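You operate a simulated robot arm through the tools that you are given. There is no shell and no other tool. Be economical: measure what you need, move in short steps, check, and stop when the job is done.

The job below is to be done with a simulated robot arm. You get a single attempt, and the scene is never put back.

JOB
Stop the fan, loosen its yellow knob, tilt the head fully down, tighten the knob and run it on high.
Fine: in that order; push OFF and HIGH once each.

It is judged by the outcome, as a careful person would: the job done as asked, and still so three seconds after it is handed in. It fails if anything else is knocked over, pushed out of place, dropped, spilled or broken.

ROBOT AND FRAMES
A 6-joint arm with a two-finger parallel gripper on a trunk, on a base that drives. Base frame: it is fixed to the floor where the robot stands at the start and does not move with it; the origin is under the middle of the robot, x ahead of it, y to its left, z up. Lengths are in m, angles in rad, forces in N, time in s.
Its first joint turns from -2.897 to 2.897 rad. Places, roughly: black fan [1.1, 0.1, 0.4]; head of the fan [1.1, 0.1, 0.9]; high button of the fan [1, -0.1, 0.5]; off button of the fan [1, 0, 0.5]; test bench [-3.7, -3.8, 0.5]; yellow knob of the fan [1, 0, 0.8]. Payload 3.91 kg.
The tool frame sits at the grasp point between the pads (the TCP): z along the fingers, y along the line on which they close. The tips reach 0.03 m beyond it. Largest opening 0.11 m; finger width 0.02, thickness 0.01; the body of the gripper, 0.048 by 0.112 m, starts 0.055 m behind the TCP.
Orientation is that of the tool frame in the base frame, as a unit quaternion [x, y, z, w]. With the fingers straight down and closing along the base's y, the tool's x points along the base's -x, its y along +y and its z along -z.

CONTROLS
- The arm moves only by the tool jog_arm. Its argument "rows" is a list of rows, each a list of 3 entries, a list of its own where there are three numbers: the shift along the tool's x, y, z in m, then the turn, a rotation vector about the tool's x, y, z in rad, then the gripper command, from -1 (fully open) to 1 (shut), values between in proportion. In form: [[[tx, ty, tz], [wx, wy, wz], fingers], ...]. A call has 1 to 10 rows; each row is the pose to reach, as a shift and turn from the pose commanded when the call began, along the tool's axes at that moment. A row lasts 0.2 s, in which the tool goes at most 0.05 m and 0.15 rad; a call with a longer step from one row to the next is refused whole, and so is a gripper value outside its range. A pose out of reach is approached as far as the arm can. The call stops where the force on the tool passes 40 N (or 10 N more than at its start, if that is more) or the arm is blocked; 0.2 s more then pass. The fingers move at their own pace (about 0.153 m/s each) and stop on an object; they squeeze with about 35 N. The grip force told is the motor's: it shows also when the fingers shut on nothing. Time passes only in rows, and 0.2 s behind the last, so rows that repeat a pose let the fingers close. It gives the time, the measured TCP pose, the force on the tool (base axes), the opening and the grip force at its end, in the units of the frame above (readings bear some noise), with the torque about the TCP (base axes, N m) and any sound that the robot's microphone picked up, and new pictures: "views" is both (left out), scene, wrist or none.
- Cameras (640 x 400 px; columns grow to the right, rows downward): "scene" is now at [0.2055, 0.2102, 1.366]; the picture's right is [-0.29, -0.96, 0.00], its down [-0.75, 0.23, -0.62] and it looks along [0.60, -0.18, -0.78] (base axes); focal length 267 px, centre (320, 200). "wrist" rides on the gripper at [0.072, 0.017, -0.103] in the tool frame; the picture's right is [-0.23, 0.97, 0.00], its down [-0.76, -0.18, -0.62] and it looks along [-0.61, -0.14, 0.78] (tool axes); focal length 222 px, centre (320, 200). There is no depth. A picture from a camera that has moved, and an enlarged one, comes with that camera's place and axes in the base frame and with its lens. The place of the scene camera against the robot may be out by one fixed shift of up to 0.025 m in any direction.
- base_move(legs): drives the robot by 1 to 6 legs, each [ahead, turn to the left] in m and rad, along the robot's own axes; the way and the turn of a leg run together, so that a leg with both is an arc; at most 1.5 m and 3.142 rad a leg. The arm and the cameras ride along, it lands a little off, and it stops where it bumps. It gives what a move gives, and a new picture of the scene camera.
- aim_head(pan, tilt): turns the head with the scene camera to pan (to the left, within 2.094 rad either way) and tilt (down, from -0.506 to 1.204), counted from straight ahead of the robot. It gives what a move gives, and a new picture of the scene camera.
- close_up(camera, box): a new picture of the part [left, top, right, bottom] of that camera's present view, enlarged. No time passes.
- finish_job(): hands the job in; it is judged then, once.

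Work in short steps. Places have to be worked out from the pictures, the camera data and where the tool is seen: move nearer, look again, correct. Check each grasp and each placing, and mend what went wrong. You have 120 turns and 260 pictures in all, those below and enlarged ones among them. Open the gripper and draw the arm clear of the work before you hand the job in, unless the task says otherwise; then end with one line.

The tools are called as a command line: name --argument value ..., lists and objects as JSON in quotes. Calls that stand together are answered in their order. jog_arm: Moves the arm, as the interface text tells. Its arguments: {"type":"object","properties":{"rows":{"type":"array","items":{"type":"array"}},"views":{"type":"string","enum":["both","scene","wrist","none"]}},"required":["rows"]} The other tools are called the same way: base_move (legs) drives the base; aim_head (pan, tilt) turns the head that bears the scene camera; close_up (camera, box) takes an enlarged picture of a part of a camera's view; finish_job () hands the job in.

At the start:

```text
time_s: 0.0
ee_pos: [0.6249, 0.1353, 0.7599]
tcp_rot: [-0.001, 1.0, -0.001, 0.0]
contact_force: [-0.4, -0.4, -1.1]
wrist_torque: [0.07, 0.0, 0.03]
width: 0.11
finger_force: 0.1
robot x, y, heading: [-0.0006, 0.0027, 0.006]
head pan, tilt: [-0.298, 0.897]
```

scene: 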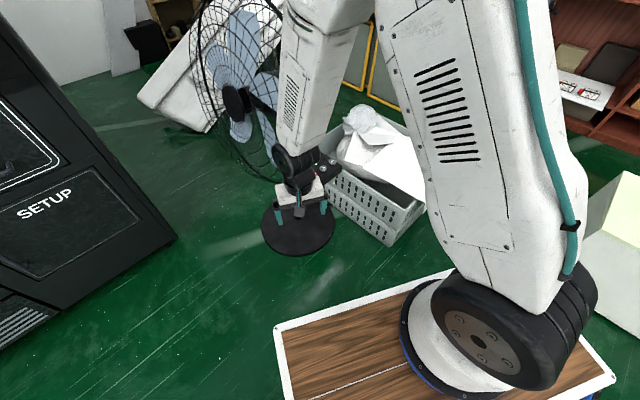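
wrist: 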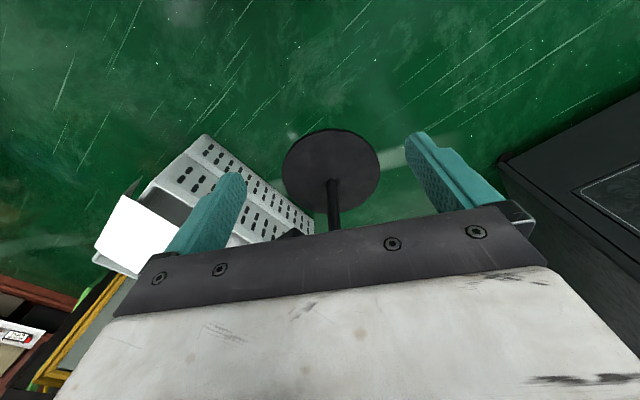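

The arm hides much of the fan. I aim the head at the fan for a better look.

aim_head --pan 0.0 --tilt 0.6

```text
time_s: 0.8
ee_pos: [0.6258, 0.1353, 0.76]
tcp_rot: [0.0, 1.0, 0.0, 0.0]
contact_force: [0.1, 0.0, -0.3]
wrist_torque: [-0.01, -0.01, -0.01]
width: 0.1097
finger_force: 0.0
robot x, y, heading: [0.0001, 0.0025, 0.0]
head pan, tilt: [0.0, 0.6]
camera scene: at [0.2215, 0.2324, 1.3904], right [0.0, -1.0, 0.0], down [-0.57, 0.0, -0.82], along [0.82, 0.0, -0.57], focal length 267 px, centre (320, 200)
```

scene: 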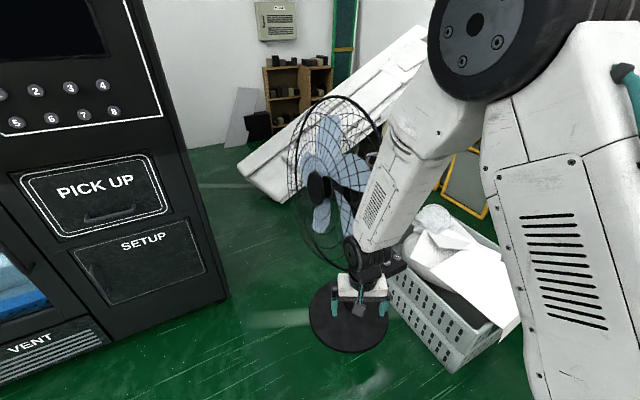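

The forearm covers the knob and the control panel. I swing the tool to the right to clear the view.

jog_arm --rows '[[[0, -0.05, 0], [0, 0, 0], -1], [[0, -0.1, 0], [0, 0, 0], -1], [[0, -0.15, 0], [0, 0, 0], -1], [[0, -0.2, 0], [0, 0, 0], -1], [[0, -0.25, 0], [0, 0, 0], -1], [[0, -0.3, 0], [0, 0, 0], -1], [[0, -0.35, 0], [0, 0, 0], -1], [[0, -0.4, 0], [0, 0, 0], -1], [[0, -0.45, 0], [0, 0, 0], -1], [[0, -0.5, 0], [0, 0, 0], -1]]'

```text
time_s: 3.0
ee_pos: [0.625, -0.3648, 0.7578]
tcp_rot: [-0.001, 1.0, -0.001, 0.001]
contact_force: [-0.5, -0.2, -0.3]
wrist_torque: [-0.01, -0.01, -0.02]
width: 0.1101
finger_force: 0.1
robot x, y, heading: [0.0024, 0.0021, 0.004]
head pan, tilt: [0.0, 0.6]
camera scene: at [0.2214, 0.2327, 1.3905], right [0.0, -1.0, 0.0], down [-0.57, 0.0, -0.82], along [0.82, 0.0, -0.57], focal length 267 px, centre (320, 200)
camera wrist: at [0.5531, -0.3486, 0.8609], right [0.23, 0.97, 0.0], down [0.76, -0.18, 0.62], along [0.61, -0.14, -0.78], focal length 222 px, centre (320, 200)
```

scene: 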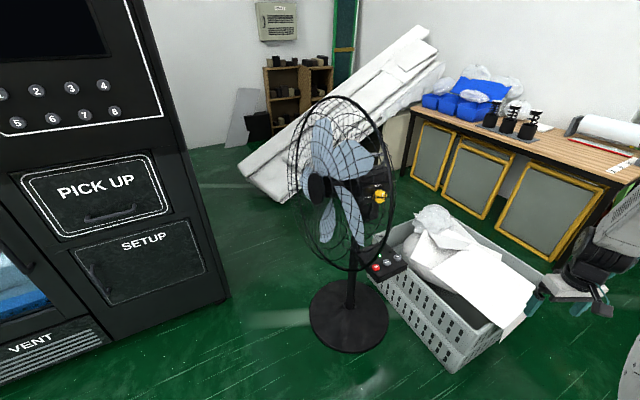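
wrist: 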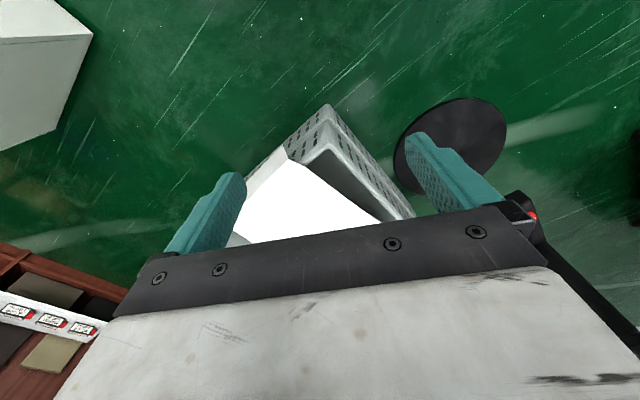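

Now the fan is in view; I enlarge the head/knob and the button panel.

close_up --camera "scene" --box '[280, 90, 420, 178]'

close_up --camera "scene" --box '[340, 170, 440, 290]'

close_up --camera "scene" --box '[350, 150, 430, 220]'

```text
4.55 times, centred on (350, 134) of scene
camera zoom: at [0.2214, 0.2327, 1.3905], right [0.0, -1.0, 0.0], down [-0.57, 0.0, -0.82], along [0.82, 0.0, -0.57], focal length 1214 px, centre (184, 500)
```

zoom: 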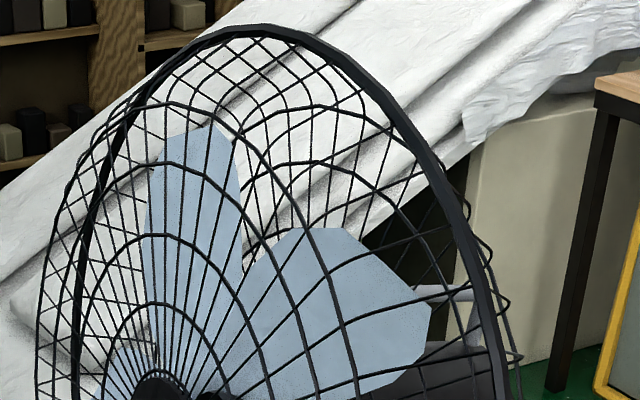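

```text
3.33 times, centred on (390, 230) of scene
camera zoom: at [0.2214, 0.2327, 1.3905], right [0.0, -1.0, 0.0], down [-0.57, 0.0, -0.82], along [0.82, 0.0, -0.57], focal length 890 px, centre (87, 100)
```

zoom: 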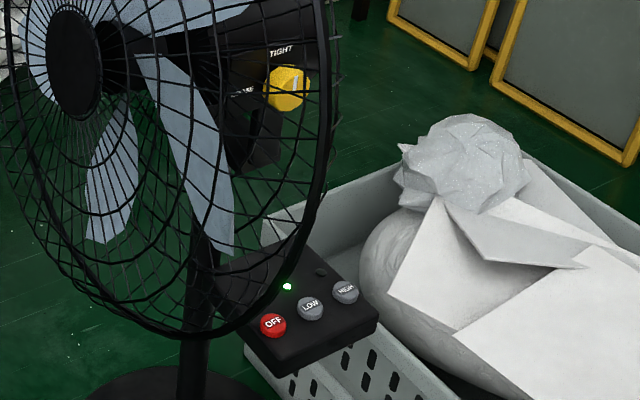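

```text
5.71 times, centred on (390, 185) of scene
camera zoom: at [0.2214, 0.2327, 1.3905], right [0.0, -1.0, 0.0], down [-0.57, 0.0, -0.82], along [0.82, 0.0, -0.57], focal length 1526 px, centre (-80, 286)
```

zoom: 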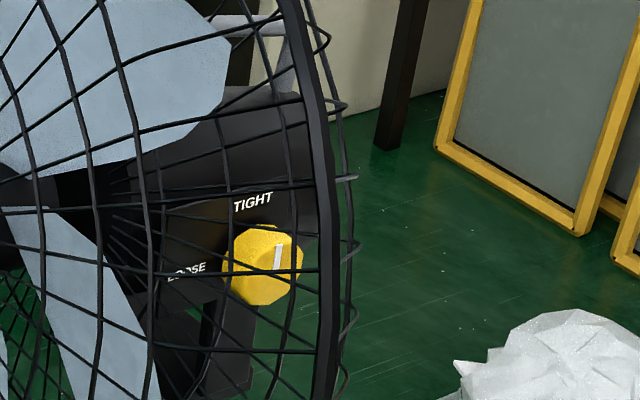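

Buttons triangulate near [1.0,-0.01,0.5] (OFF) to [1.05,-0.11,0.5] (HIGH) and the knob faces the robot's right-front side. I yaw the tool toward the fan, then tilt it so the wrist camera gives a second view.

jog_arm --rows '[[[0, 0, 0], [0, 0, -0.12], -1], [[0, 0, 0], [0, 0, -0.24], -1], [[0, 0, 0], [0, 0, -0.36], -1], [[0, 0, 0], [0, 0, -0.48], -1], [[0, 0, 0], [0, 0, -0.6], -1]]' --views "none"

jog_arm --rows '[[[0, 0, 0], [0, -0.14, 0], 1], [[0, 0, 0], [0, -0.28, 0], 1], [[0, 0, 0], [0, -0.42, 0], 1], [[0, 0, 0], [0, -0.56, 0], 1], [[0, 0, 0], [0, -0.7, 0], 1], [[0, 0, 0], [0, -0.7, 0], 1]]'

```text
time_s: 4.2
ee_pos: [0.6242, -0.3638, 0.7603]
tcp_rot: [-0.297, 0.955, 0.001, 0.001]
contact_force: [-0.2, -0.6, -0.2]
wrist_torque: [0.02, 0.05, -0.01]
width: 0.1098
finger_force: 0.1
robot x, y, heading: [-0.0011, 0.002, 0.001]
head pan, tilt: [0.0, 0.6]
```

```text
time_s: 5.6
ee_pos: [0.6253, -0.3636, 0.7601]
tcp_rot: [-0.278, 0.897, 0.102, 0.328]
contact_force: [0.2, -1.3, -0.1]
wrist_torque: [-0.02, -0.02, 0.01]
width: 0.0001
finger_force: 34.8
robot x, y, heading: [0.0004, -0.0006, -0.002]
head pan, tilt: [0.0, 0.6]
camera scene: at [0.2215, 0.2323, 1.3905], right [0.0, -1.0, 0.0], down [-0.56, 0.0, -0.83], along [0.83, 0.0, -0.56], focal length 267 px, centre (320, 200)
camera wrist: at [0.5147, -0.42, 0.7906], right [-0.41, 0.9, 0.15], down [0.25, -0.05, 0.97], along [0.88, 0.43, -0.21], focal length 222 px, centre (320, 200)
```

scene: 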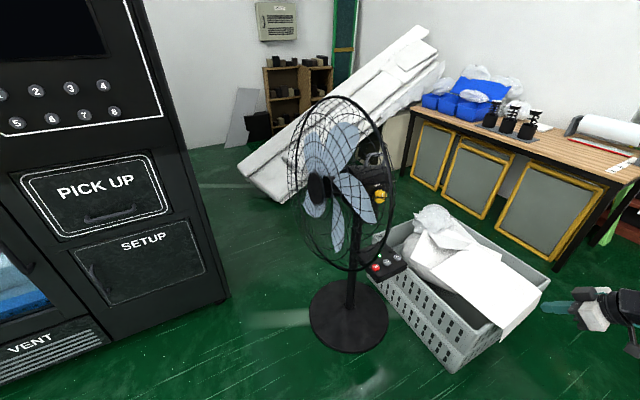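
wrist: 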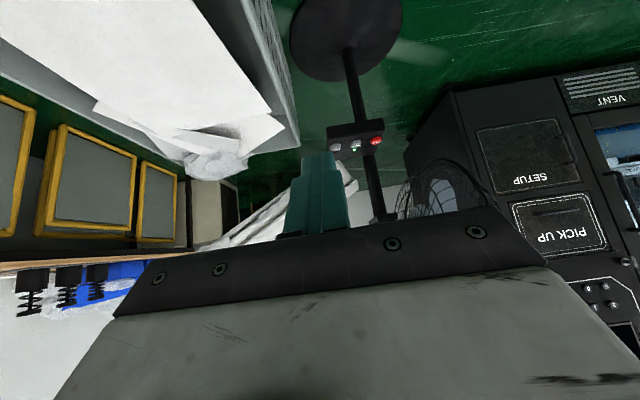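

The wrist view (upside down) shows the panel nearly face-on: OFF ≈ [0.96,0.00,0.52], HIGH ≈ [1.02,-0.10,0.52]. I enlarge it to judge the button tilt.

close_up --camera "wrist" --box '[310, 100, 430, 175]'

close_up --camera "scene" --box '[280, 90, 420, 290]'

```text
5.33 times, centred on (370, 138) of wrist
camera zoom: at [0.5147, -0.42, 0.7906], right [-0.41, 0.9, 0.15], down [0.25, -0.05, 0.97], along [0.88, 0.43, -0.21], focal length 1185 px, centre (53, 533)
```

zoom: 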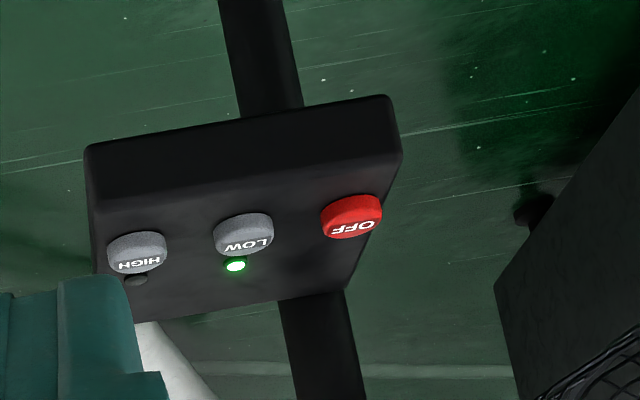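

```text
2.00 times, centred on (350, 190) of scene
camera zoom: at [0.2215, 0.2323, 1.3905], right [0.0, -1.0, 0.0], down [-0.56, 0.0, -0.83], along [0.83, 0.0, -0.56], focal length 534 px, centre (260, 220)
```

zoom: 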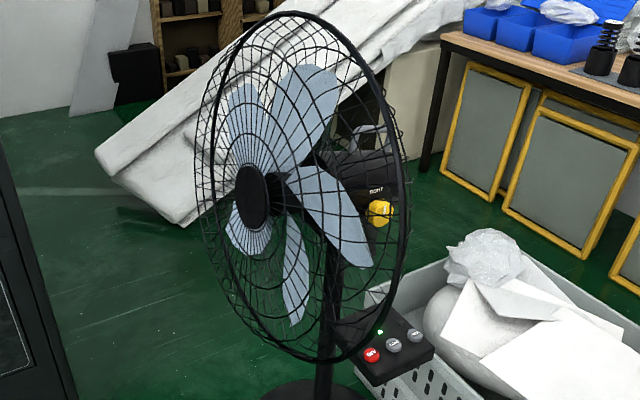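

LED shows LOW running, panel is horizontal. To measure the knob and cage plane I bring the tool back to vertical and raise it for a look from above.

jog_arm --rows '[[[0, 0, 0], [0, 0.14, 0], 1], [[0, 0, 0], [0, 0.28, 0], 1], [[0, 0, 0], [0, 0.42, 0], 1], [[0, 0, 0], [0, 0.56, 0], 1], [[0, 0, 0], [0, 0.7, 0], 1]]' --views "none"

jog_arm --rows '[[[0, 0, -0.05], [0, 0, 0], 1], [[0, 0, -0.1], [0, 0, 0], 1], [[0, 0, -0.15], [0, 0, 0], 1], [[0, 0, -0.2], [0, 0, 0], 1], [[0, 0, -0.25], [0, 0, 0], 1], [[0, 0, -0.3], [0, 0, 0], 1], [[0, 0.03, -0.33], [0, 0, 0], 1], [[0, 0.07, -0.35], [0, 0, 0], 1], [[0, 0.11, -0.36], [0, 0, 0], 1], [[0, 0.15, -0.36], [0, 0, 0], 1]]'

```text
time_s: 6.8
ee_pos: [0.6256, -0.3654, 0.7599]
tcp_rot: [-0.296, 0.955, -0.001, 0.0]
contact_force: [-0.2, -0.3, 0.3]
wrist_torque: [-0.01, -0.03, 0.02]
width: 0.0
finger_force: 35.2
robot x, y, heading: [0.0001, -0.0016, -0.001]
head pan, tilt: [0.0, 0.6]
```

```text
time_s: 9.0
ee_pos: [0.5406, -0.24, 1.1201]
tcp_rot: [-0.295, 0.955, 0.001, 0.0]
contact_force: [0.2, -0.2, -0.1]
wrist_torque: [0.04, -0.03, -0.01]
width: 0.0
finger_force: 35.4
robot x, y, heading: [-0.0008, 0.002, -0.002]
head pan, tilt: [0.0, 0.6]
camera scene: at [0.222, 0.232, 1.3905], right [0.0, -1.0, 0.0], down [-0.57, 0.0, -0.82], along [0.82, 0.0, -0.57], focal length 267 px, centre (320, 200)
camera wrist: at [0.4708, -0.2683, 1.2223], right [-0.36, 0.93, 0.0], down [0.73, 0.28, 0.62], along [0.58, 0.23, -0.78], focal length 222 px, centre (320, 200)
```

scene: 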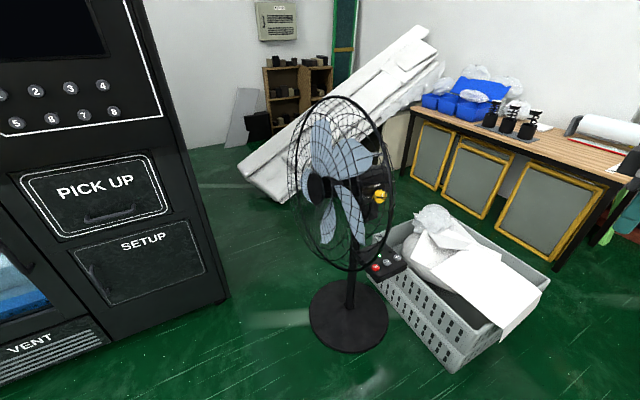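
wrist: 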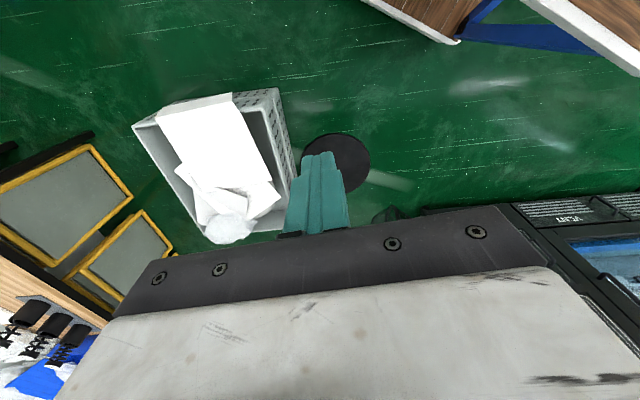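

The gripper hides the fan head from above. I'll instead look from below: lower the tool and tilt it nearly horizontal so the wrist camera looks up at the knob.

jog_arm --rows '[[[0, -0.03, 0.05], [0, 0, 0], 1], [[0, -0.06, 0.1], [0, 0, 0], 1], [[0, -0.09, 0.15], [0, 0, 0], 1], [[0, -0.12, 0.19], [0, 0, 0], 1], [[0, -0.12, 0.24], [0, 0, 0], 1], [[0, -0.12, 0.29], [0, 0, 0], 1], [[0, -0.12, 0.34], [0, 0, 0], 1], [[0, -0.12, 0.39], [0, 0, 0], 1], [[0, -0.12, 0.42], [0, 0, 0], 1]]' --views "none"

jog_arm --rows '[[[0, 0, 0], [0, -0.14, 0], 1], [[0, 0, 0], [0, -0.28, 0], 1], [[0, 0, 0], [0, -0.42, 0], 1], [[0, 0, 0], [0, -0.56, 0], 1], [[0, 0, 0], [0, -0.7, 0], 1], [[0, 0, 0], [0, -0.84, 0], 1], [[0, 0, 0], [0, -0.98, 0], 1], [[0, 0, 0], [0, -1.12, 0], 1], [[0, 0, 0], [0, -1.26, 0], 1], [[0, 0, 0], [0, -1.4, 0], 1]]' --views "wrist"

```text
refused: row 1 steps farther than a row can; nothing moved
```

```text
time_s: 11.2
ee_pos: [0.5401, -0.2403, 1.1206]
tcp_rot: [-0.226, 0.73, 0.19, 0.616]
contact_force: [0.9, 0.1, 0.9]
wrist_torque: [-0.03, 0.0, -0.01]
width: 0.0
finger_force: 34.7
robot x, y, heading: [0.0007, 0.001, -0.001]
head pan, tilt: [0.0, 0.6]
camera wrist: at [0.4363, -0.2918, 1.0646], right [-0.52, 0.83, 0.22], down [-0.3, -0.42, 0.86], along [0.8, 0.38, 0.47], focal length 222 px, centre (320, 200)
```

wrist: 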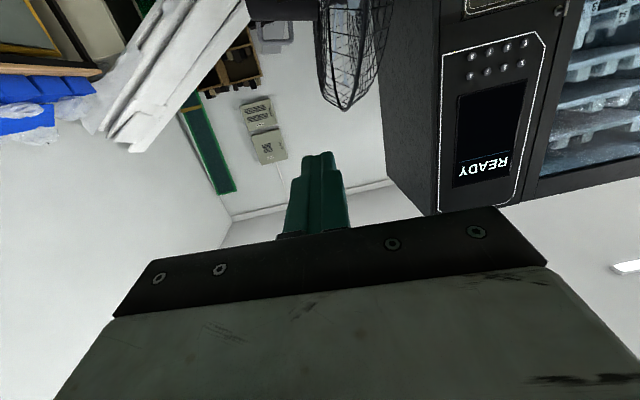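

First move was refused, but this shows the cage nearly edge-on. I tilt back to level the camera and see the whole head.

jog_arm --rows '[[[0, 0, 0], [0, 0.14, 0], 1], [[0, 0, 0], [0, 0.28, 0], 1], [[0, 0, 0], [0, 0.42, 0], 1], [[0, 0, 0], [0, 0.56, 0], 1], [[0, 0, 0], [0, 0.7, 0], 1]]' --views "wrist"

close_up --camera "wrist" --box '[230, 0, 430, 220]'

```text
time_s: 12.4
ee_pos: [0.5394, -0.241, 1.1195]
tcp_rot: [-0.278, 0.897, 0.102, 0.327]
contact_force: [0.3, -0.3, -0.4]
wrist_torque: [0.01, 0.01, -0.03]
width: 0.0002
finger_force: 34.7
robot x, y, heading: [-0.0011, 0.0005, -0.002]
head pan, tilt: [0.0, 0.6]
camera wrist: at [0.4297, -0.2961, 1.1508], right [-0.41, 0.9, 0.15], down [0.25, -0.04, 0.97], along [0.88, 0.43, -0.21], focal length 222 px, centre (320, 200)
```

wrist: 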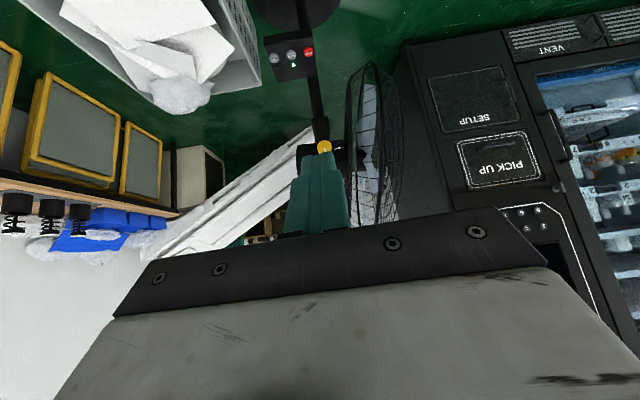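

```text
1.82 times, centred on (330, 110) of wrist
camera zoom: at [0.4297, -0.2961, 1.1508], right [-0.41, 0.9, 0.15], down [0.25, -0.04, 0.97], along [0.88, 0.43, -0.21], focal length 404 px, centre (302, 364)
```

zoom: 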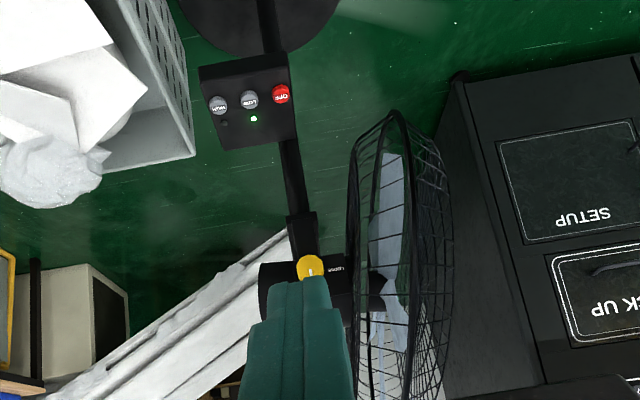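

Triangulating: knob ≈ [0.996, 0.023, 0.85], cage plane ≈0.11 m to its front side, OFF ≈ [0.968,0.004,0.516] right below the knob. I'll press with closed fingers, keeping this tilted approach; first move to a staging point.

jog_arm --rows '[[[0.003, -0.007, 0.045], [0, 0, 0], 1], [[0.007, -0.014, 0.091], [0, 0, 0], 1], [[0.01, -0.021, 0.136], [0, 0, 0], 1], [[0.014, -0.029, 0.182], [0, 0, 0], 1], [[0.017, -0.036, 0.227], [0, 0, 0], 1], [[0.021, -0.043, 0.273], [0, 0, 0], 1], [[0.024, -0.05, 0.318], [0, 0, 0], 1], [[0.028, -0.057, 0.364], [0, 0, 0], 1], [[0.031, -0.064, 0.409], [0, 0, 0], 1], [[0.035, -0.072, 0.455], [0, 0, 0], 1]]'

```text
time_s: 14.6
ee_pos: [0.8001, -0.1479, 0.7485]
tcp_rot: [-0.277, 0.897, 0.101, 0.328]
contact_force: [-0.2, 0.0, 0.9]
wrist_torque: [-0.03, -0.02, 0.01]
width: 0.0001
finger_force: 35.3
robot x, y, heading: [-0.0001, 0.0033, -0.003]
head pan, tilt: [0.0, 0.6]
camera scene: at [0.2211, 0.2324, 1.3906], right [0.0, -1.0, 0.0], down [-0.56, 0.0, -0.83], along [0.83, 0.0, -0.56], focal length 267 px, centre (320, 200)
camera wrist: at [0.6897, -0.2038, 0.7788], right [-0.41, 0.9, 0.15], down [0.25, -0.04, 0.97], along [0.88, 0.43, -0.21], focal length 222 px, centre (320, 200)
```

scene: 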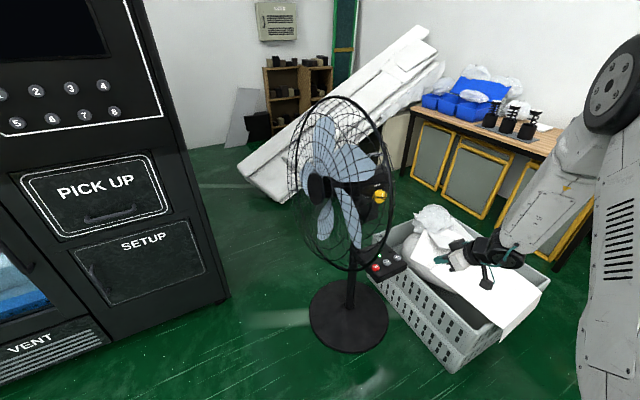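
wrist: 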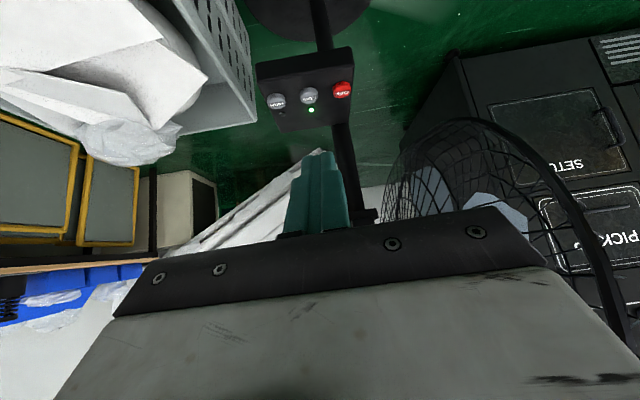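

OFF re-measures at [0.968,0.006,0.516]. I move to a hover about 6 cm above it.

jog_arm --rows '[[[-0.01, 0.005, 0.041], [0, 0, 0], 1], [[-0.02, 0.01, 0.082], [0, 0, 0], 1], [[-0.03, 0.015, 0.123], [0, 0, 0], 1], [[-0.041, 0.02, 0.164], [0, 0, 0], 1], [[-0.051, 0.025, 0.205], [0, 0, 0], 1], [[-0.061, 0.03, 0.246], [0, 0, 0], 1]]'

close_up --camera "scene" --box '[340, 200, 440, 290]'

```text
time_s: 16.0
ee_pos: [0.9544, -0.009, 0.6014]
tcp_rot: [-0.278, 0.897, 0.101, 0.328]
contact_force: [0.4, -0.5, 0.4]
wrist_torque: [0.01, -0.01, -0.01]
width: 0.0001
finger_force: 34.8
robot x, y, heading: [-0.0019, 0.0013, 0.001]
head pan, tilt: [0.0, 0.6]
camera scene: at [0.2214, 0.2322, 1.3905], right [0.0, -1.0, 0.0], down [-0.56, 0.0, -0.83], along [0.83, 0.0, -0.56], focal length 267 px, centre (320, 200)
camera wrist: at [0.8427, -0.0645, 0.6312], right [-0.41, 0.9, 0.15], down [0.25, -0.04, 0.97], along [0.88, 0.43, -0.21], focal length 222 px, centre (320, 200)
```

scene: 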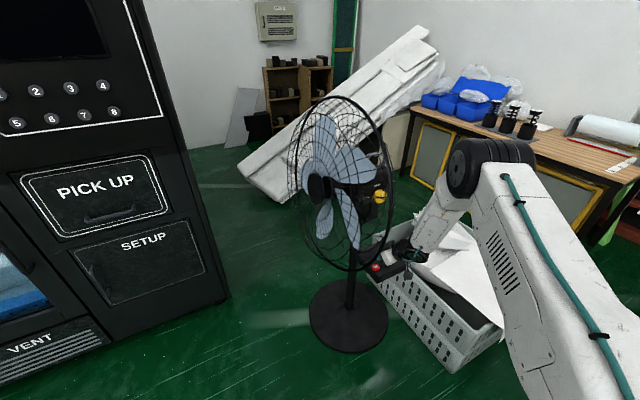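
wrist: 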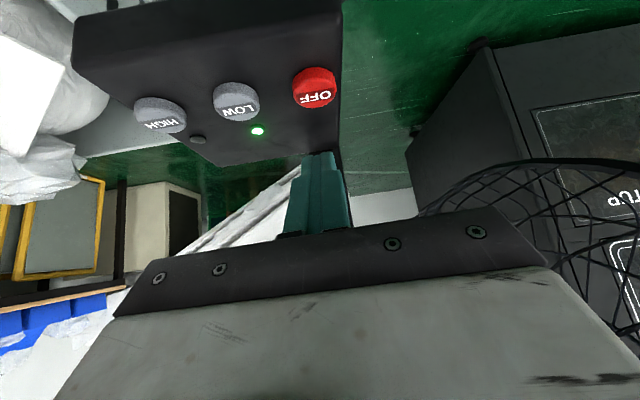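

```text
4.44 times, centred on (390, 245) of scene
camera zoom: at [0.2214, 0.2322, 1.3905], right [0.0, -1.0, 0.0], down [-0.56, 0.0, -0.83], along [0.83, 0.0, -0.56], focal length 1187 px, centre (9, 0)
```

zoom: 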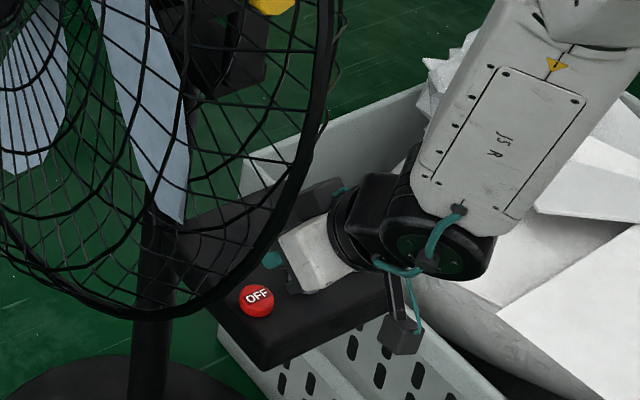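

OFF cap top is at about [0.969,0.008,0.52]; I descend straight down with a 6 mm sideways trim, in small steps.

jog_arm --rows '[[[0.01, 0.005, 0.017], [0, 0, 0], 1], [[0.0167, 0.005, 0.025], [0, 0, 0], 1], [[0.0232, 0.005, 0.0328], [0, 0, 0], 1], [[0.0264, 0.005, 0.0366], [0, 0, 0], 1]]'

close_up --camera "scene" --box '[340, 200, 440, 290]'

```text
time_s: 17.0
ee_pos: [0.9538, -0.0045, 0.555]
tcp_rot: [-0.278, 0.897, 0.101, 0.328]
contact_force: [-0.3, 0.4, 0.5]
wrist_torque: [-0.03, 0.05, 0.0]
width: 0.0001
finger_force: 34.7
robot x, y, heading: [0.0033, 0.0017, 0.0]
head pan, tilt: [0.0, 0.6]
camera scene: at [0.2215, 0.2324, 1.3905], right [0.0, -1.0, 0.0], down [-0.56, 0.0, -0.83], along [0.83, 0.0, -0.56], focal length 267 px, centre (320, 200)
camera wrist: at [0.8423, -0.0589, 0.5858], right [-0.41, 0.9, 0.15], down [0.25, -0.04, 0.97], along [0.88, 0.43, -0.21], focal length 222 px, centre (320, 200)
```

scene: 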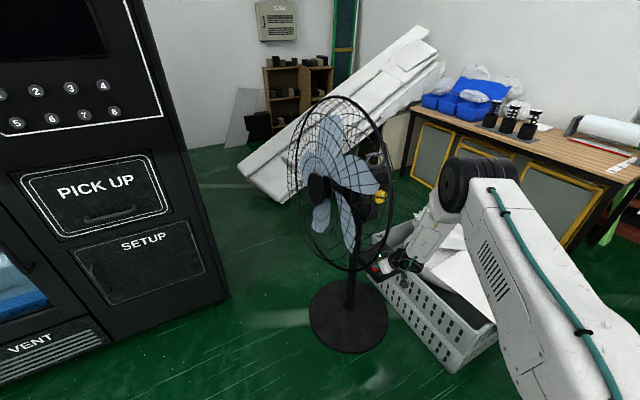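
wrist: 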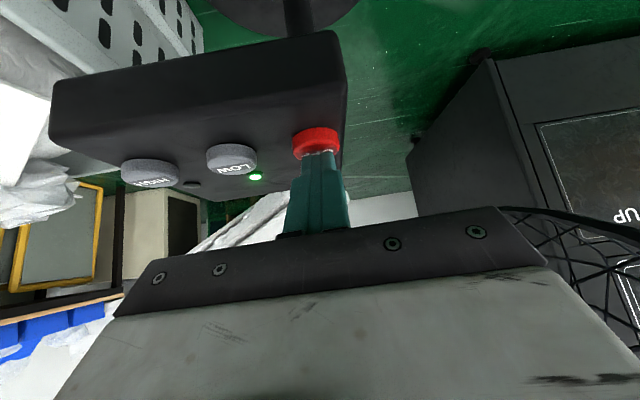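

```text
4.44 times, centred on (390, 245) of scene
camera zoom: at [0.2215, 0.2324, 1.3905], right [0.0, -1.0, 0.0], down [-0.56, 0.0, -0.83], along [0.83, 0.0, -0.56], focal length 1187 px, centre (9, 0)
```

zoom: 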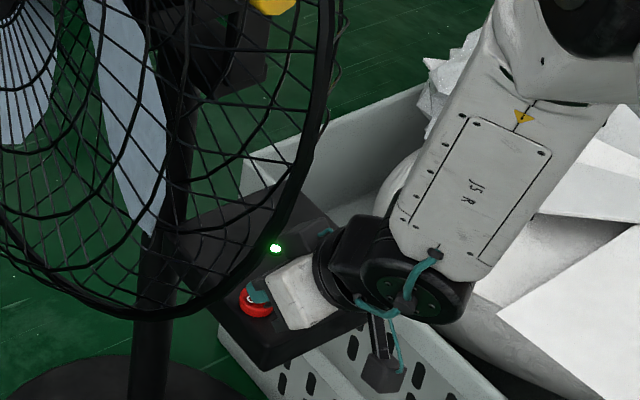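

Tips sit right over the OFF cap, just above contact. I press down in 3 mm steps.

jog_arm --rows '[[[0.0019, 0, 0.0023], [0, 0, 0], 1], [[0.0039, 0, 0.0046], [0, 0, 0], 1], [[0.0058, 0, 0.0069], [0, 0, 0], 1]]' --views "wrist"

```text
time_s: 17.8
ee_pos: [0.9529, -0.0025, 0.5478]
tcp_rot: [-0.278, 0.897, 0.101, 0.329]
contact_force: [-7.3, 0.7, 17.4]
wrist_torque: [0.12, 0.05, 0.04]
width: 0.0001
finger_force: 35.1
robot x, y, heading: [-0.0011, -0.0022, 0.003]
head pan, tilt: [0.0, 0.6]
heard: click
camera wrist: at [0.843, -0.0588, 0.5781], right [-0.41, 0.9, 0.15], down [0.25, -0.05, 0.97], along [0.88, 0.43, -0.2], focal length 222 px, centre (320, 200)
```

wrist: 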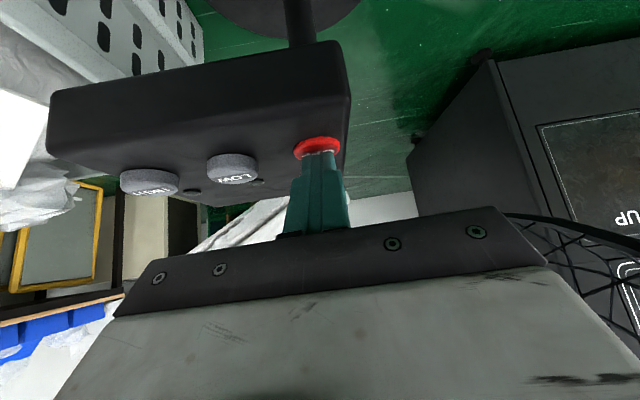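

A click, and the LED went out: OFF is pressed. I lift straight up and retreat outward along the knob's axis direction.

jog_arm --rows '[[[-0.0129, 0, -0.0153], [0, 0, 0], 1], [[-0.0387, 0, -0.0459], [0, 0, 0], 1], [[-0.007, 0.005, -0.073], [0, 0, 0], 1], [[0.025, 0.01, -0.1], [0, 0, 0], 1], [[0.057, 0.015, -0.126], [0, 0, 0], 1], [[0.089, 0.02, -0.153], [0, 0, 0], 1], [[0.12, 0.025, -0.179], [0, 0, 0], 1], [[0.151, 0.03, -0.206], [0, 0, 0], 1]]' --views "none"

jog_arm --rows '[[[0, 0, 0], [0, -0.145, 0], 0], [[0, 0, 0], [0, -0.29, 0], 0], [[0, 0, 0], [0, -0.435, 0], 0], [[0, 0, 0], [0, -0.58, 0], 0], [[0, 0, 0], [0, -0.725, 0], 0], [[0, 0, 0], [0, -0.87, 0], 0]]'

```text
time_s: 19.6
ee_pos: [0.7603, -0.1311, 0.622]
tcp_rot: [-0.277, 0.899, 0.115, 0.319]
contact_force: [-0.1, 0.3, 0.1]
wrist_torque: [0.03, 0.0, -0.01]
width: 0.0001
finger_force: 34.9
out of reach, approached as far as the arm can: row 7, 8
robot x, y, heading: [-0.0001, 0.0029, -0.002]
head pan, tilt: [0.0, 0.6]
```

```text
time_s: 21.0
ee_pos: [0.8361, -0.1812, 0.6297]
tcp_rot: [-0.2, 0.679, 0.231, 0.668]
contact_force: [-0.2, -0.4, 0.9]
wrist_torque: [-0.02, -0.02, 0.03]
width: 0.0548
finger_force: 0.1
out of reach, approached as far as the arm can: row 1, 2, 3, 4, 5, 6
robot x, y, heading: [-0.0015, -0.0017, -0.008]
head pan, tilt: [0.0, 0.6]
camera scene: at [0.2214, 0.2324, 1.3905], right [0.0, -1.0, 0.0], down [-0.56, 0.0, -0.83], along [0.83, 0.0, -0.56], focal length 267 px, centre (320, 200)
camera wrist: at [0.7401, -0.2254, 0.5568], right [-0.56, 0.78, 0.27], down [-0.38, -0.53, 0.75], along [0.74, 0.32, 0.6], focal length 222 px, centre (320, 200)
```

scene: 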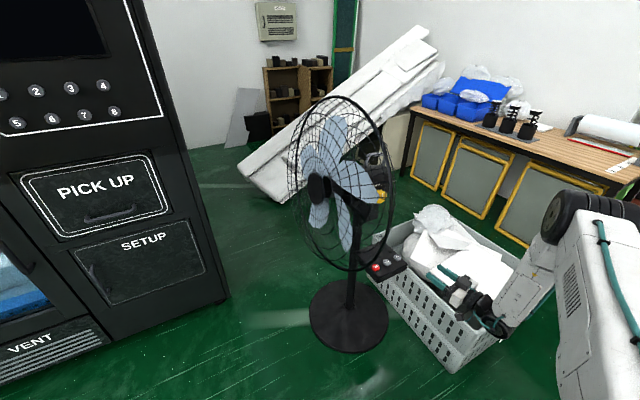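
wrist: 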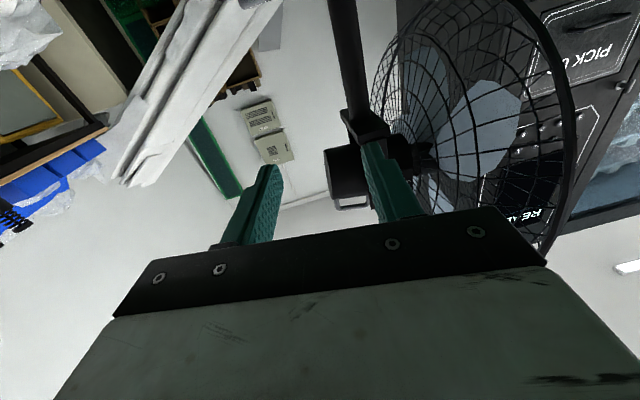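

The retreat went into the minimum-reach zone, but the tool is now horizontal. I raise it to knob height and trim the yaw toward the knob's axis.

jog_arm --rows '[[[-0.045, 0, 0], [0.04, 0, 0], 0], [[-0.09, 0, 0], [0.08, 0, 0], 0], [[-0.135, 0, 0], [0.13, 0, 0], 0], [[-0.18, 0, 0], [0.13, 0, 0], 0], [[-0.22, 0, 0], [0.13, 0, 0], 0]]'

```text
time_s: 22.2
ee_pos: [0.8422, -0.1866, 0.8478]
tcp_rot: [-0.156, 0.693, 0.187, 0.678]
contact_force: [-0.7, -0.5, 0.0]
wrist_torque: [0.02, 0.01, 0.01]
width: 0.0551
finger_force: 0.0
robot x, y, heading: [0.0013, -0.0008, 0.001]
head pan, tilt: [0.0, 0.6]
camera scene: at [0.2218, 0.2322, 1.3905], right [0.0, -1.0, 0.0], down [-0.57, 0.0, -0.82], along [0.82, 0.0, -0.57], focal length 267 px, centre (320, 200)
camera wrist: at [0.7407, -0.2194, 0.7764], right [-0.45, 0.85, 0.27], down [-0.44, -0.48, 0.76], along [0.78, 0.22, 0.59], focal length 222 px, centre (320, 200)
```

scene: 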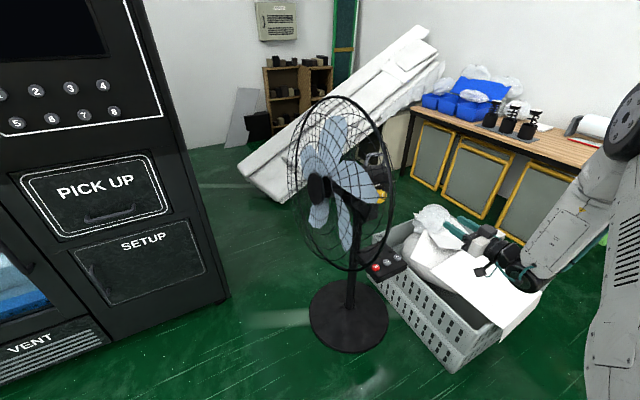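
wrist: 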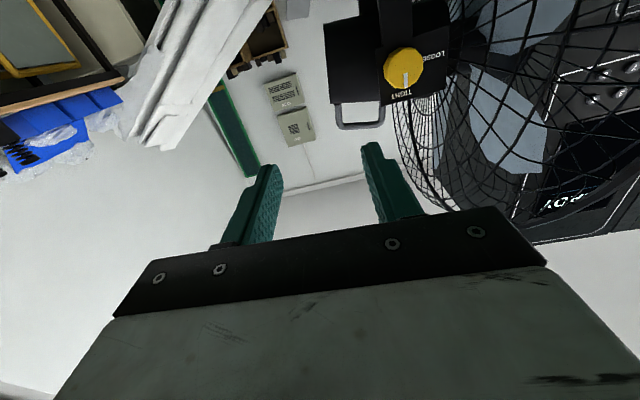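

Clear view of the knob with its mark at TIGHT; ray intersects at [0.998,0.023,0.846], confirming. I enlarge to see its shape and the LOOSE mark, and the rear handle.

close_up --camera "wrist" --box '[310, 0, 510, 135]'

```text
2.96 times, centred on (410, 68) of wrist
camera zoom: at [0.7407, -0.2194, 0.7764], right [-0.45, 0.85, 0.27], down [-0.44, -0.48, 0.76], along [0.78, 0.22, 0.59], focal length 658 px, centre (53, 593)
```

zoom: 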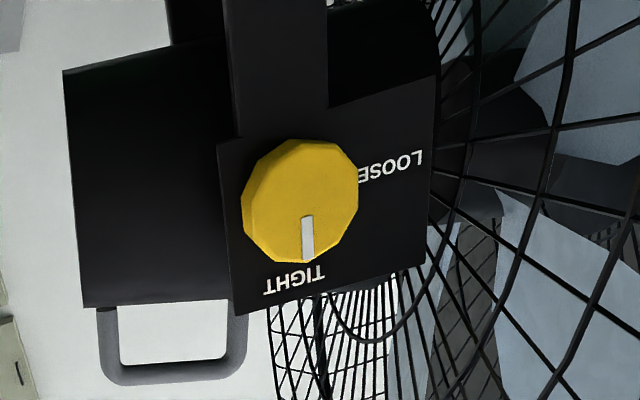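

Turning the mark from TIGHT to LOOSE is 90° counter-clockwise seen from the front (−z turn of the tool). I line up in front of the knob with the fingers opened to ~7.5 cm.

jog_arm --rows '[[[0.002, 0.04, 0.0], [0, 0, 0], -0.36], [[0.004, 0.08, 0.0], [0, 0, 0], -0.36], [[0.006, 0.113, 0.0], [0, 0, 0], -0.36], [[0.006, 0.113, 0.042], [0, 0, 0], -0.36], [[0.006, 0.113, 0.084], [0, 0, 0], -0.36], [[0.006, 0.113, 0.126], [0, 0, 0], -0.36], [[0.006, 0.113, 0.16], [0, 0, 0], -0.36]]'

close_up --camera "wrist" --box '[200, 60, 440, 220]'

```text
time_s: 23.8
ee_pos: [0.9317, -0.0137, 0.8465]
tcp_rot: [-0.156, 0.693, 0.186, 0.679]
contact_force: [0.6, 0.8, -0.9]
wrist_torque: [-0.01, -0.01, 0.03]
width: 0.0749
finger_force: 0.1
out of reach, approached as far as the arm can: row 3, 4
robot x, y, heading: [-0.0036, 0.0001, -0.001]
head pan, tilt: [0.0, 0.6]
camera scene: at [0.2214, 0.2322, 1.3905], right [0.0, -1.0, 0.0], down [-0.56, 0.0, -0.83], along [0.83, 0.0, -0.56], focal length 267 px, centre (320, 200)
camera wrist: at [0.83, -0.0454, 0.7744], right [-0.45, 0.85, 0.27], down [-0.44, -0.48, 0.76], along [0.77, 0.22, 0.59], focal length 222 px, centre (320, 200)
```

scene: 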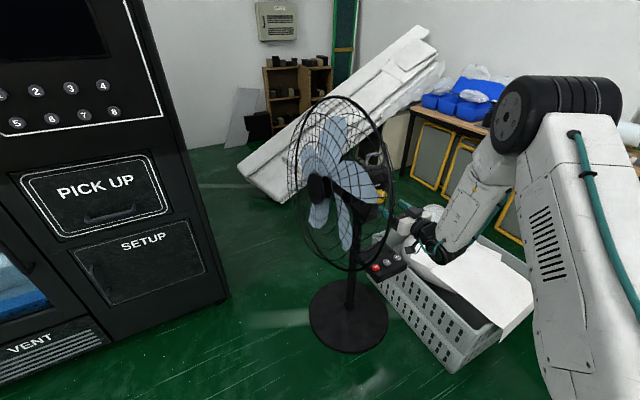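
wrist: 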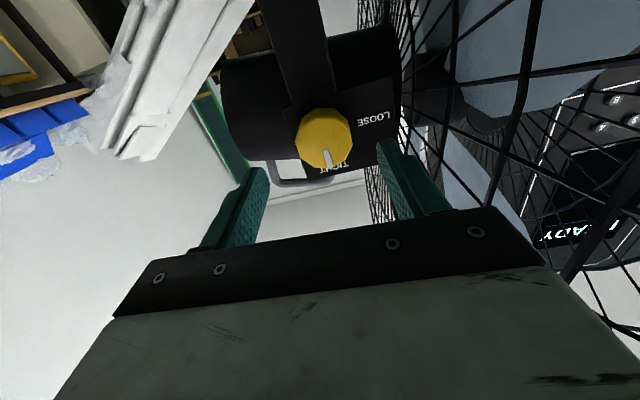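

```text
2.50 times, centred on (320, 140) of wrist
camera zoom: at [0.83, -0.0454, 0.7744], right [-0.45, 0.85, 0.27], down [-0.44, -0.48, 0.76], along [0.77, 0.22, 0.59], focal length 555 px, centre (320, 350)
```

zoom: 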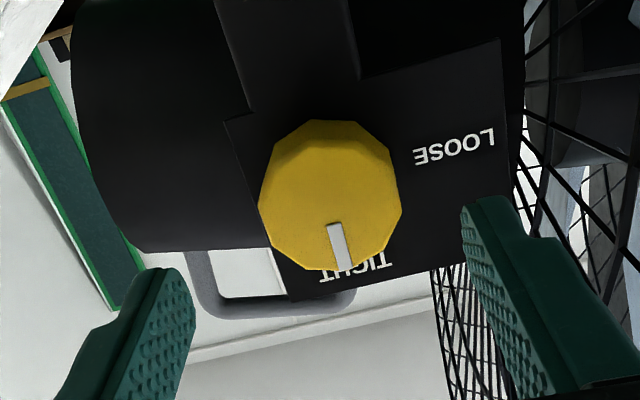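

Axis alignment is within 3 mm of the knob centre ([0.996,0.023,0.849], ~48 mm wide). I move in so the tips pass ~18 mm beyond the knob face, then look before closing.

jog_arm --rows '[[[-0.002, 0.001, 0.03], [0, 0, 0], -0.36], [[-0.003, 0.002, 0.05], [0, 0, 0], -0.36], [[-0.003, 0.002, 0.061], [0, 0, 0], -0.36]]' --views "wrist"

close_up --camera "wrist" --box '[200, 90, 440, 250]'

```text
time_s: 24.6
ee_pos: [0.984, 0.0173, 0.8499]
tcp_rot: [-0.156, 0.693, 0.187, 0.679]
contact_force: [-1.2, 0.8, 0.1]
wrist_torque: [0.01, 0.04, 0.07]
width: 0.0747
finger_force: 0.2
robot x, y, heading: [0.0047, -0.0017, -0.002]
head pan, tilt: [0.0, 0.6]
camera wrist: at [0.8828, -0.0139, 0.7782], right [-0.45, 0.85, 0.27], down [-0.44, -0.48, 0.76], along [0.77, 0.22, 0.59], focal length 222 px, centre (320, 200)
```

wrist: 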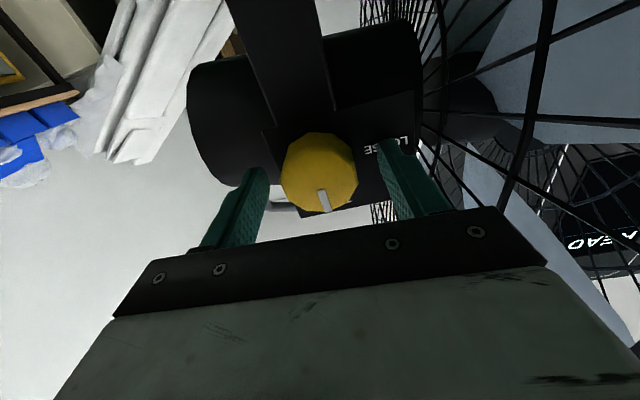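

```text
2.50 times, centred on (320, 170) of wrist
camera zoom: at [0.8828, -0.0139, 0.7782], right [-0.45, 0.85, 0.27], down [-0.44, -0.48, 0.76], along [0.77, 0.22, 0.59], focal length 555 px, centre (320, 275)
```

zoom: 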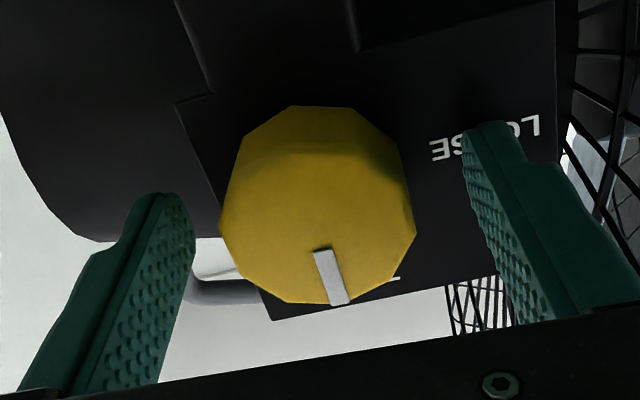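

Well centred. I close the fingers on the knob.

jog_arm --rows '[[[0, 0, 0], [0, 0, 0], 0.0], [[0, 0, 0], [0, 0, 0], 0.3], [[0, 0, 0], [0, 0, 0], 1], [[0, 0, 0], [0, 0, 0], 1]]' --views "wrist"

```text
time_s: 25.6
ee_pos: [0.9859, 0.0173, 0.8498]
tcp_rot: [-0.156, 0.693, 0.187, 0.679]
contact_force: [6.6, -2.0, -0.3]
wrist_torque: [-0.06, 0.12, -0.21]
width: 0.0473
finger_force: 45.4
robot x, y, heading: [0.0036, 0.0007, -0.002]
head pan, tilt: [0.0, 0.6]
camera wrist: at [0.883, -0.0144, 0.7782], right [-0.45, 0.85, 0.27], down [-0.44, -0.48, 0.76], along [0.77, 0.22, 0.59], focal length 222 px, centre (320, 200)
```

wrist: 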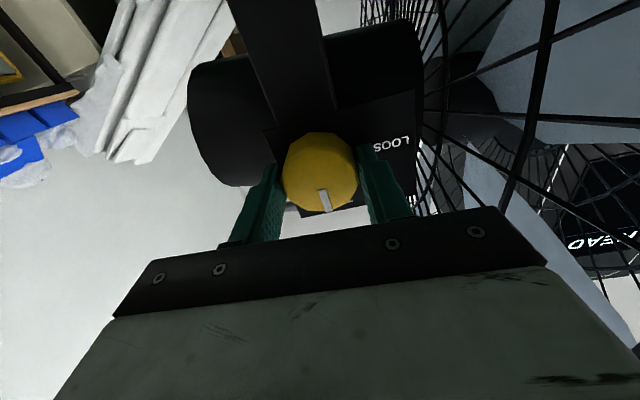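

Firm grip at 47 mm. I turn counter-clockwise, about 45° first, and check.

jog_arm --rows '[[[0, 0, 0], [0, 0, -0.13], 1], [[0, 0, 0], [0, 0, -0.26], 1], [[0, 0, 0], [0, 0, -0.39], 1], [[0, 0, 0], [0, 0, -0.52], 1], [[0, 0, 0], [0, 0, -0.65], 1], [[0, 0, 0], [0, 0, -0.78], 1]]'

```text
time_s: 26.6
ee_pos: [0.9973, 0.0237, 0.8506]
tcp_rot: [-0.249, 0.679, 0.142, 0.676]
contact_force: [-8.7, 24.2, 15.0]
wrist_torque: [0.45, -0.84, -1.2]
width: 0.047
finger_force: 44.8
out of reach, approached as far as the arm can: row 2, 3, 4
robot x, y, heading: [-0.0032, 0.0018, 0.007]
head pan, tilt: [0.0, 0.6]
stopped in row 4: the force on the tool passed its limit at 188 N (the readings are from after the stop); the commanded pose is now the measured one
camera scene: at [0.2197, 0.2339, 1.3905], right [0.0, -1.0, 0.0], down [-0.56, 0.0, -0.83], along [0.83, 0.0, -0.56], focal length 267 px, centre (320, 200)
camera wrist: at [0.9032, -0.0282, 0.7801], right [-0.52, 0.85, 0.08], down [-0.46, -0.37, 0.81], along [0.72, 0.38, 0.58], focal length 222 px, centre (320, 200)
```

scene: 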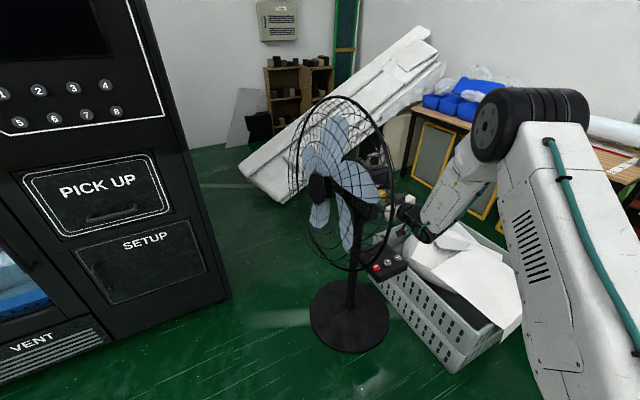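
wrist: 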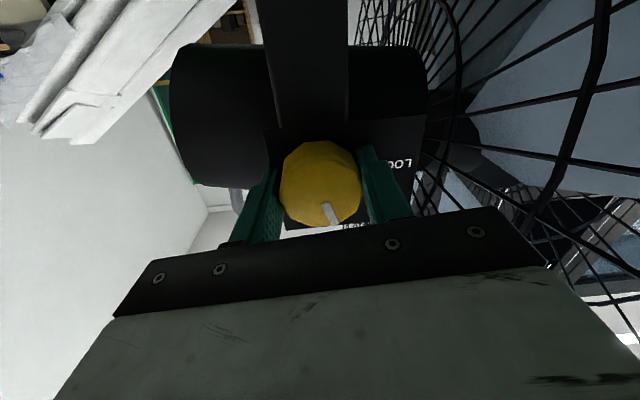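

The arm hit a wrist limit when rolling negative (and pushed); I stop, open the fingers and back off. I'll re-grip with the roll started at +90°.

jog_arm --rows '[[[0, 0, 0], [0, 0, 0], -0.3], [[0, 0, 0], [0, 0, 0], -0.36], [[0, 0, -0.02], [0, 0, 0], -0.36], [[0, 0, -0.05], [0, 0, 0], -0.36], [[0, 0, -0.08], [0, 0, 0], -0.36]]'

```text
time_s: 27.8
ee_pos: [0.9445, -0.0302, 0.8625]
tcp_rot: [-0.245, 0.684, 0.149, 0.671]
contact_force: [0.1, -0.6, -0.1]
wrist_torque: [-0.01, -0.05, -0.02]
width: 0.0747
finger_force: 0.1
out of reach, approached as far as the arm can: row 4, 5
robot x, y, heading: [-0.0016, 0.0026, -0.0]
head pan, tilt: [0.0, 0.6]
camera scene: at [0.2214, 0.2327, 1.3904], right [0.0, -1.0, 0.0], down [-0.57, 0.0, -0.82], along [0.82, 0.0, -0.57], focal length 267 px, centre (320, 200)
camera wrist: at [0.8489, -0.0813, 0.7931], right [-0.53, 0.84, 0.1], down [-0.45, -0.38, 0.81], along [0.72, 0.38, 0.57], focal length 222 px, centre (320, 200)
```

scene: 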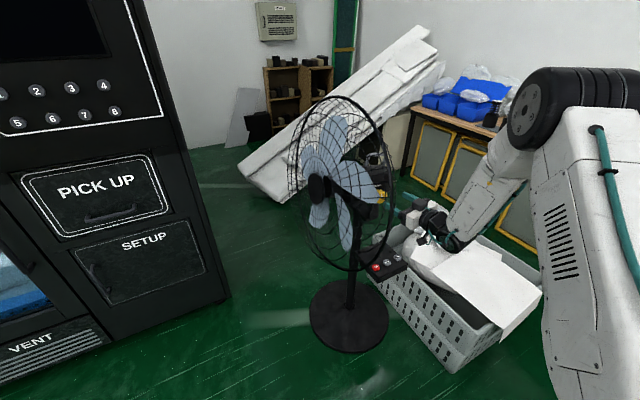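
wrist: 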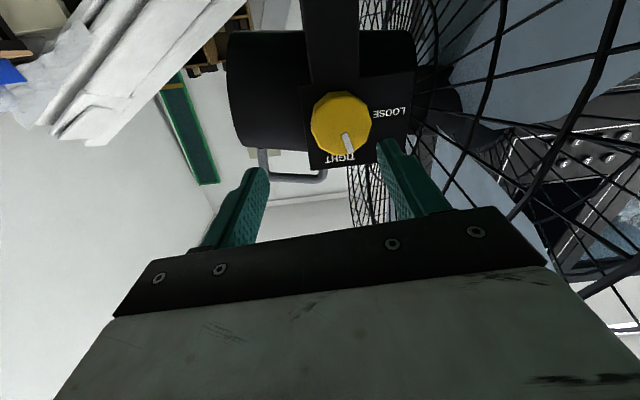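

The fan base has not shifted. I roll the tool positive about its axis to test the other roll range.

jog_arm --rows '[[[0, 0, 0], [0, 0, 0.14], -0.36], [[0, 0, 0], [0, 0, 0.28], -0.36], [[0, 0, 0], [0, 0, 0.42], -0.36], [[0, 0, 0], [0, 0, 0.56], -0.36], [[0, 0, 0], [0, 0, 0.7], -0.36], [[0, 0, 0], [0, 0, 0.84], -0.36], [[0, 0, 0], [0, 0, 0.98], -0.36], [[0, 0, 0], [0, 0, 1.12], -0.36], [[0, 0, 0], [0, 0, 1.26], -0.36], [[0, 0, 0], [0, 0, 1.4], -0.36]]'

```text
time_s: 30.0
ee_pos: [0.9451, -0.0318, 0.8629]
tcp_rot: [0.253, 0.68, 0.541, 0.425]
contact_force: [-0.3, -0.2, 0.2]
wrist_torque: [0.0, 0.03, -0.01]
width: 0.0747
finger_force: 0.1
robot x, y, heading: [0.0016, 0.0, -0.003]
head pan, tilt: [0.0, 0.6]
camera scene: at [0.2214, 0.2325, 1.3905], right [0.0, -1.0, 0.0], down [-0.57, 0.0, -0.82], along [0.82, 0.0, -0.57], focal length 267 px, centre (320, 200)
camera wrist: at [0.8174, -0.0229, 0.8608], right [0.0, 0.1, 1.0], down [-0.12, -0.99, 0.1], along [0.99, -0.12, 0.01], focal length 222 px, centre (320, 200)
```

scene: 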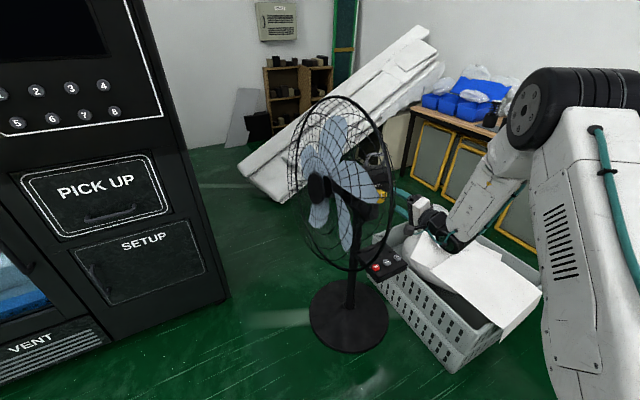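
wrist: 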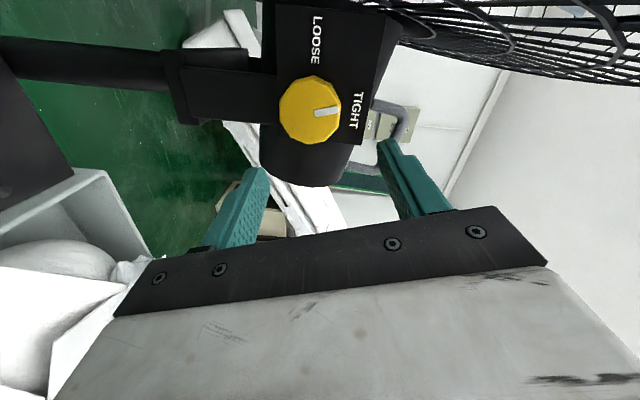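

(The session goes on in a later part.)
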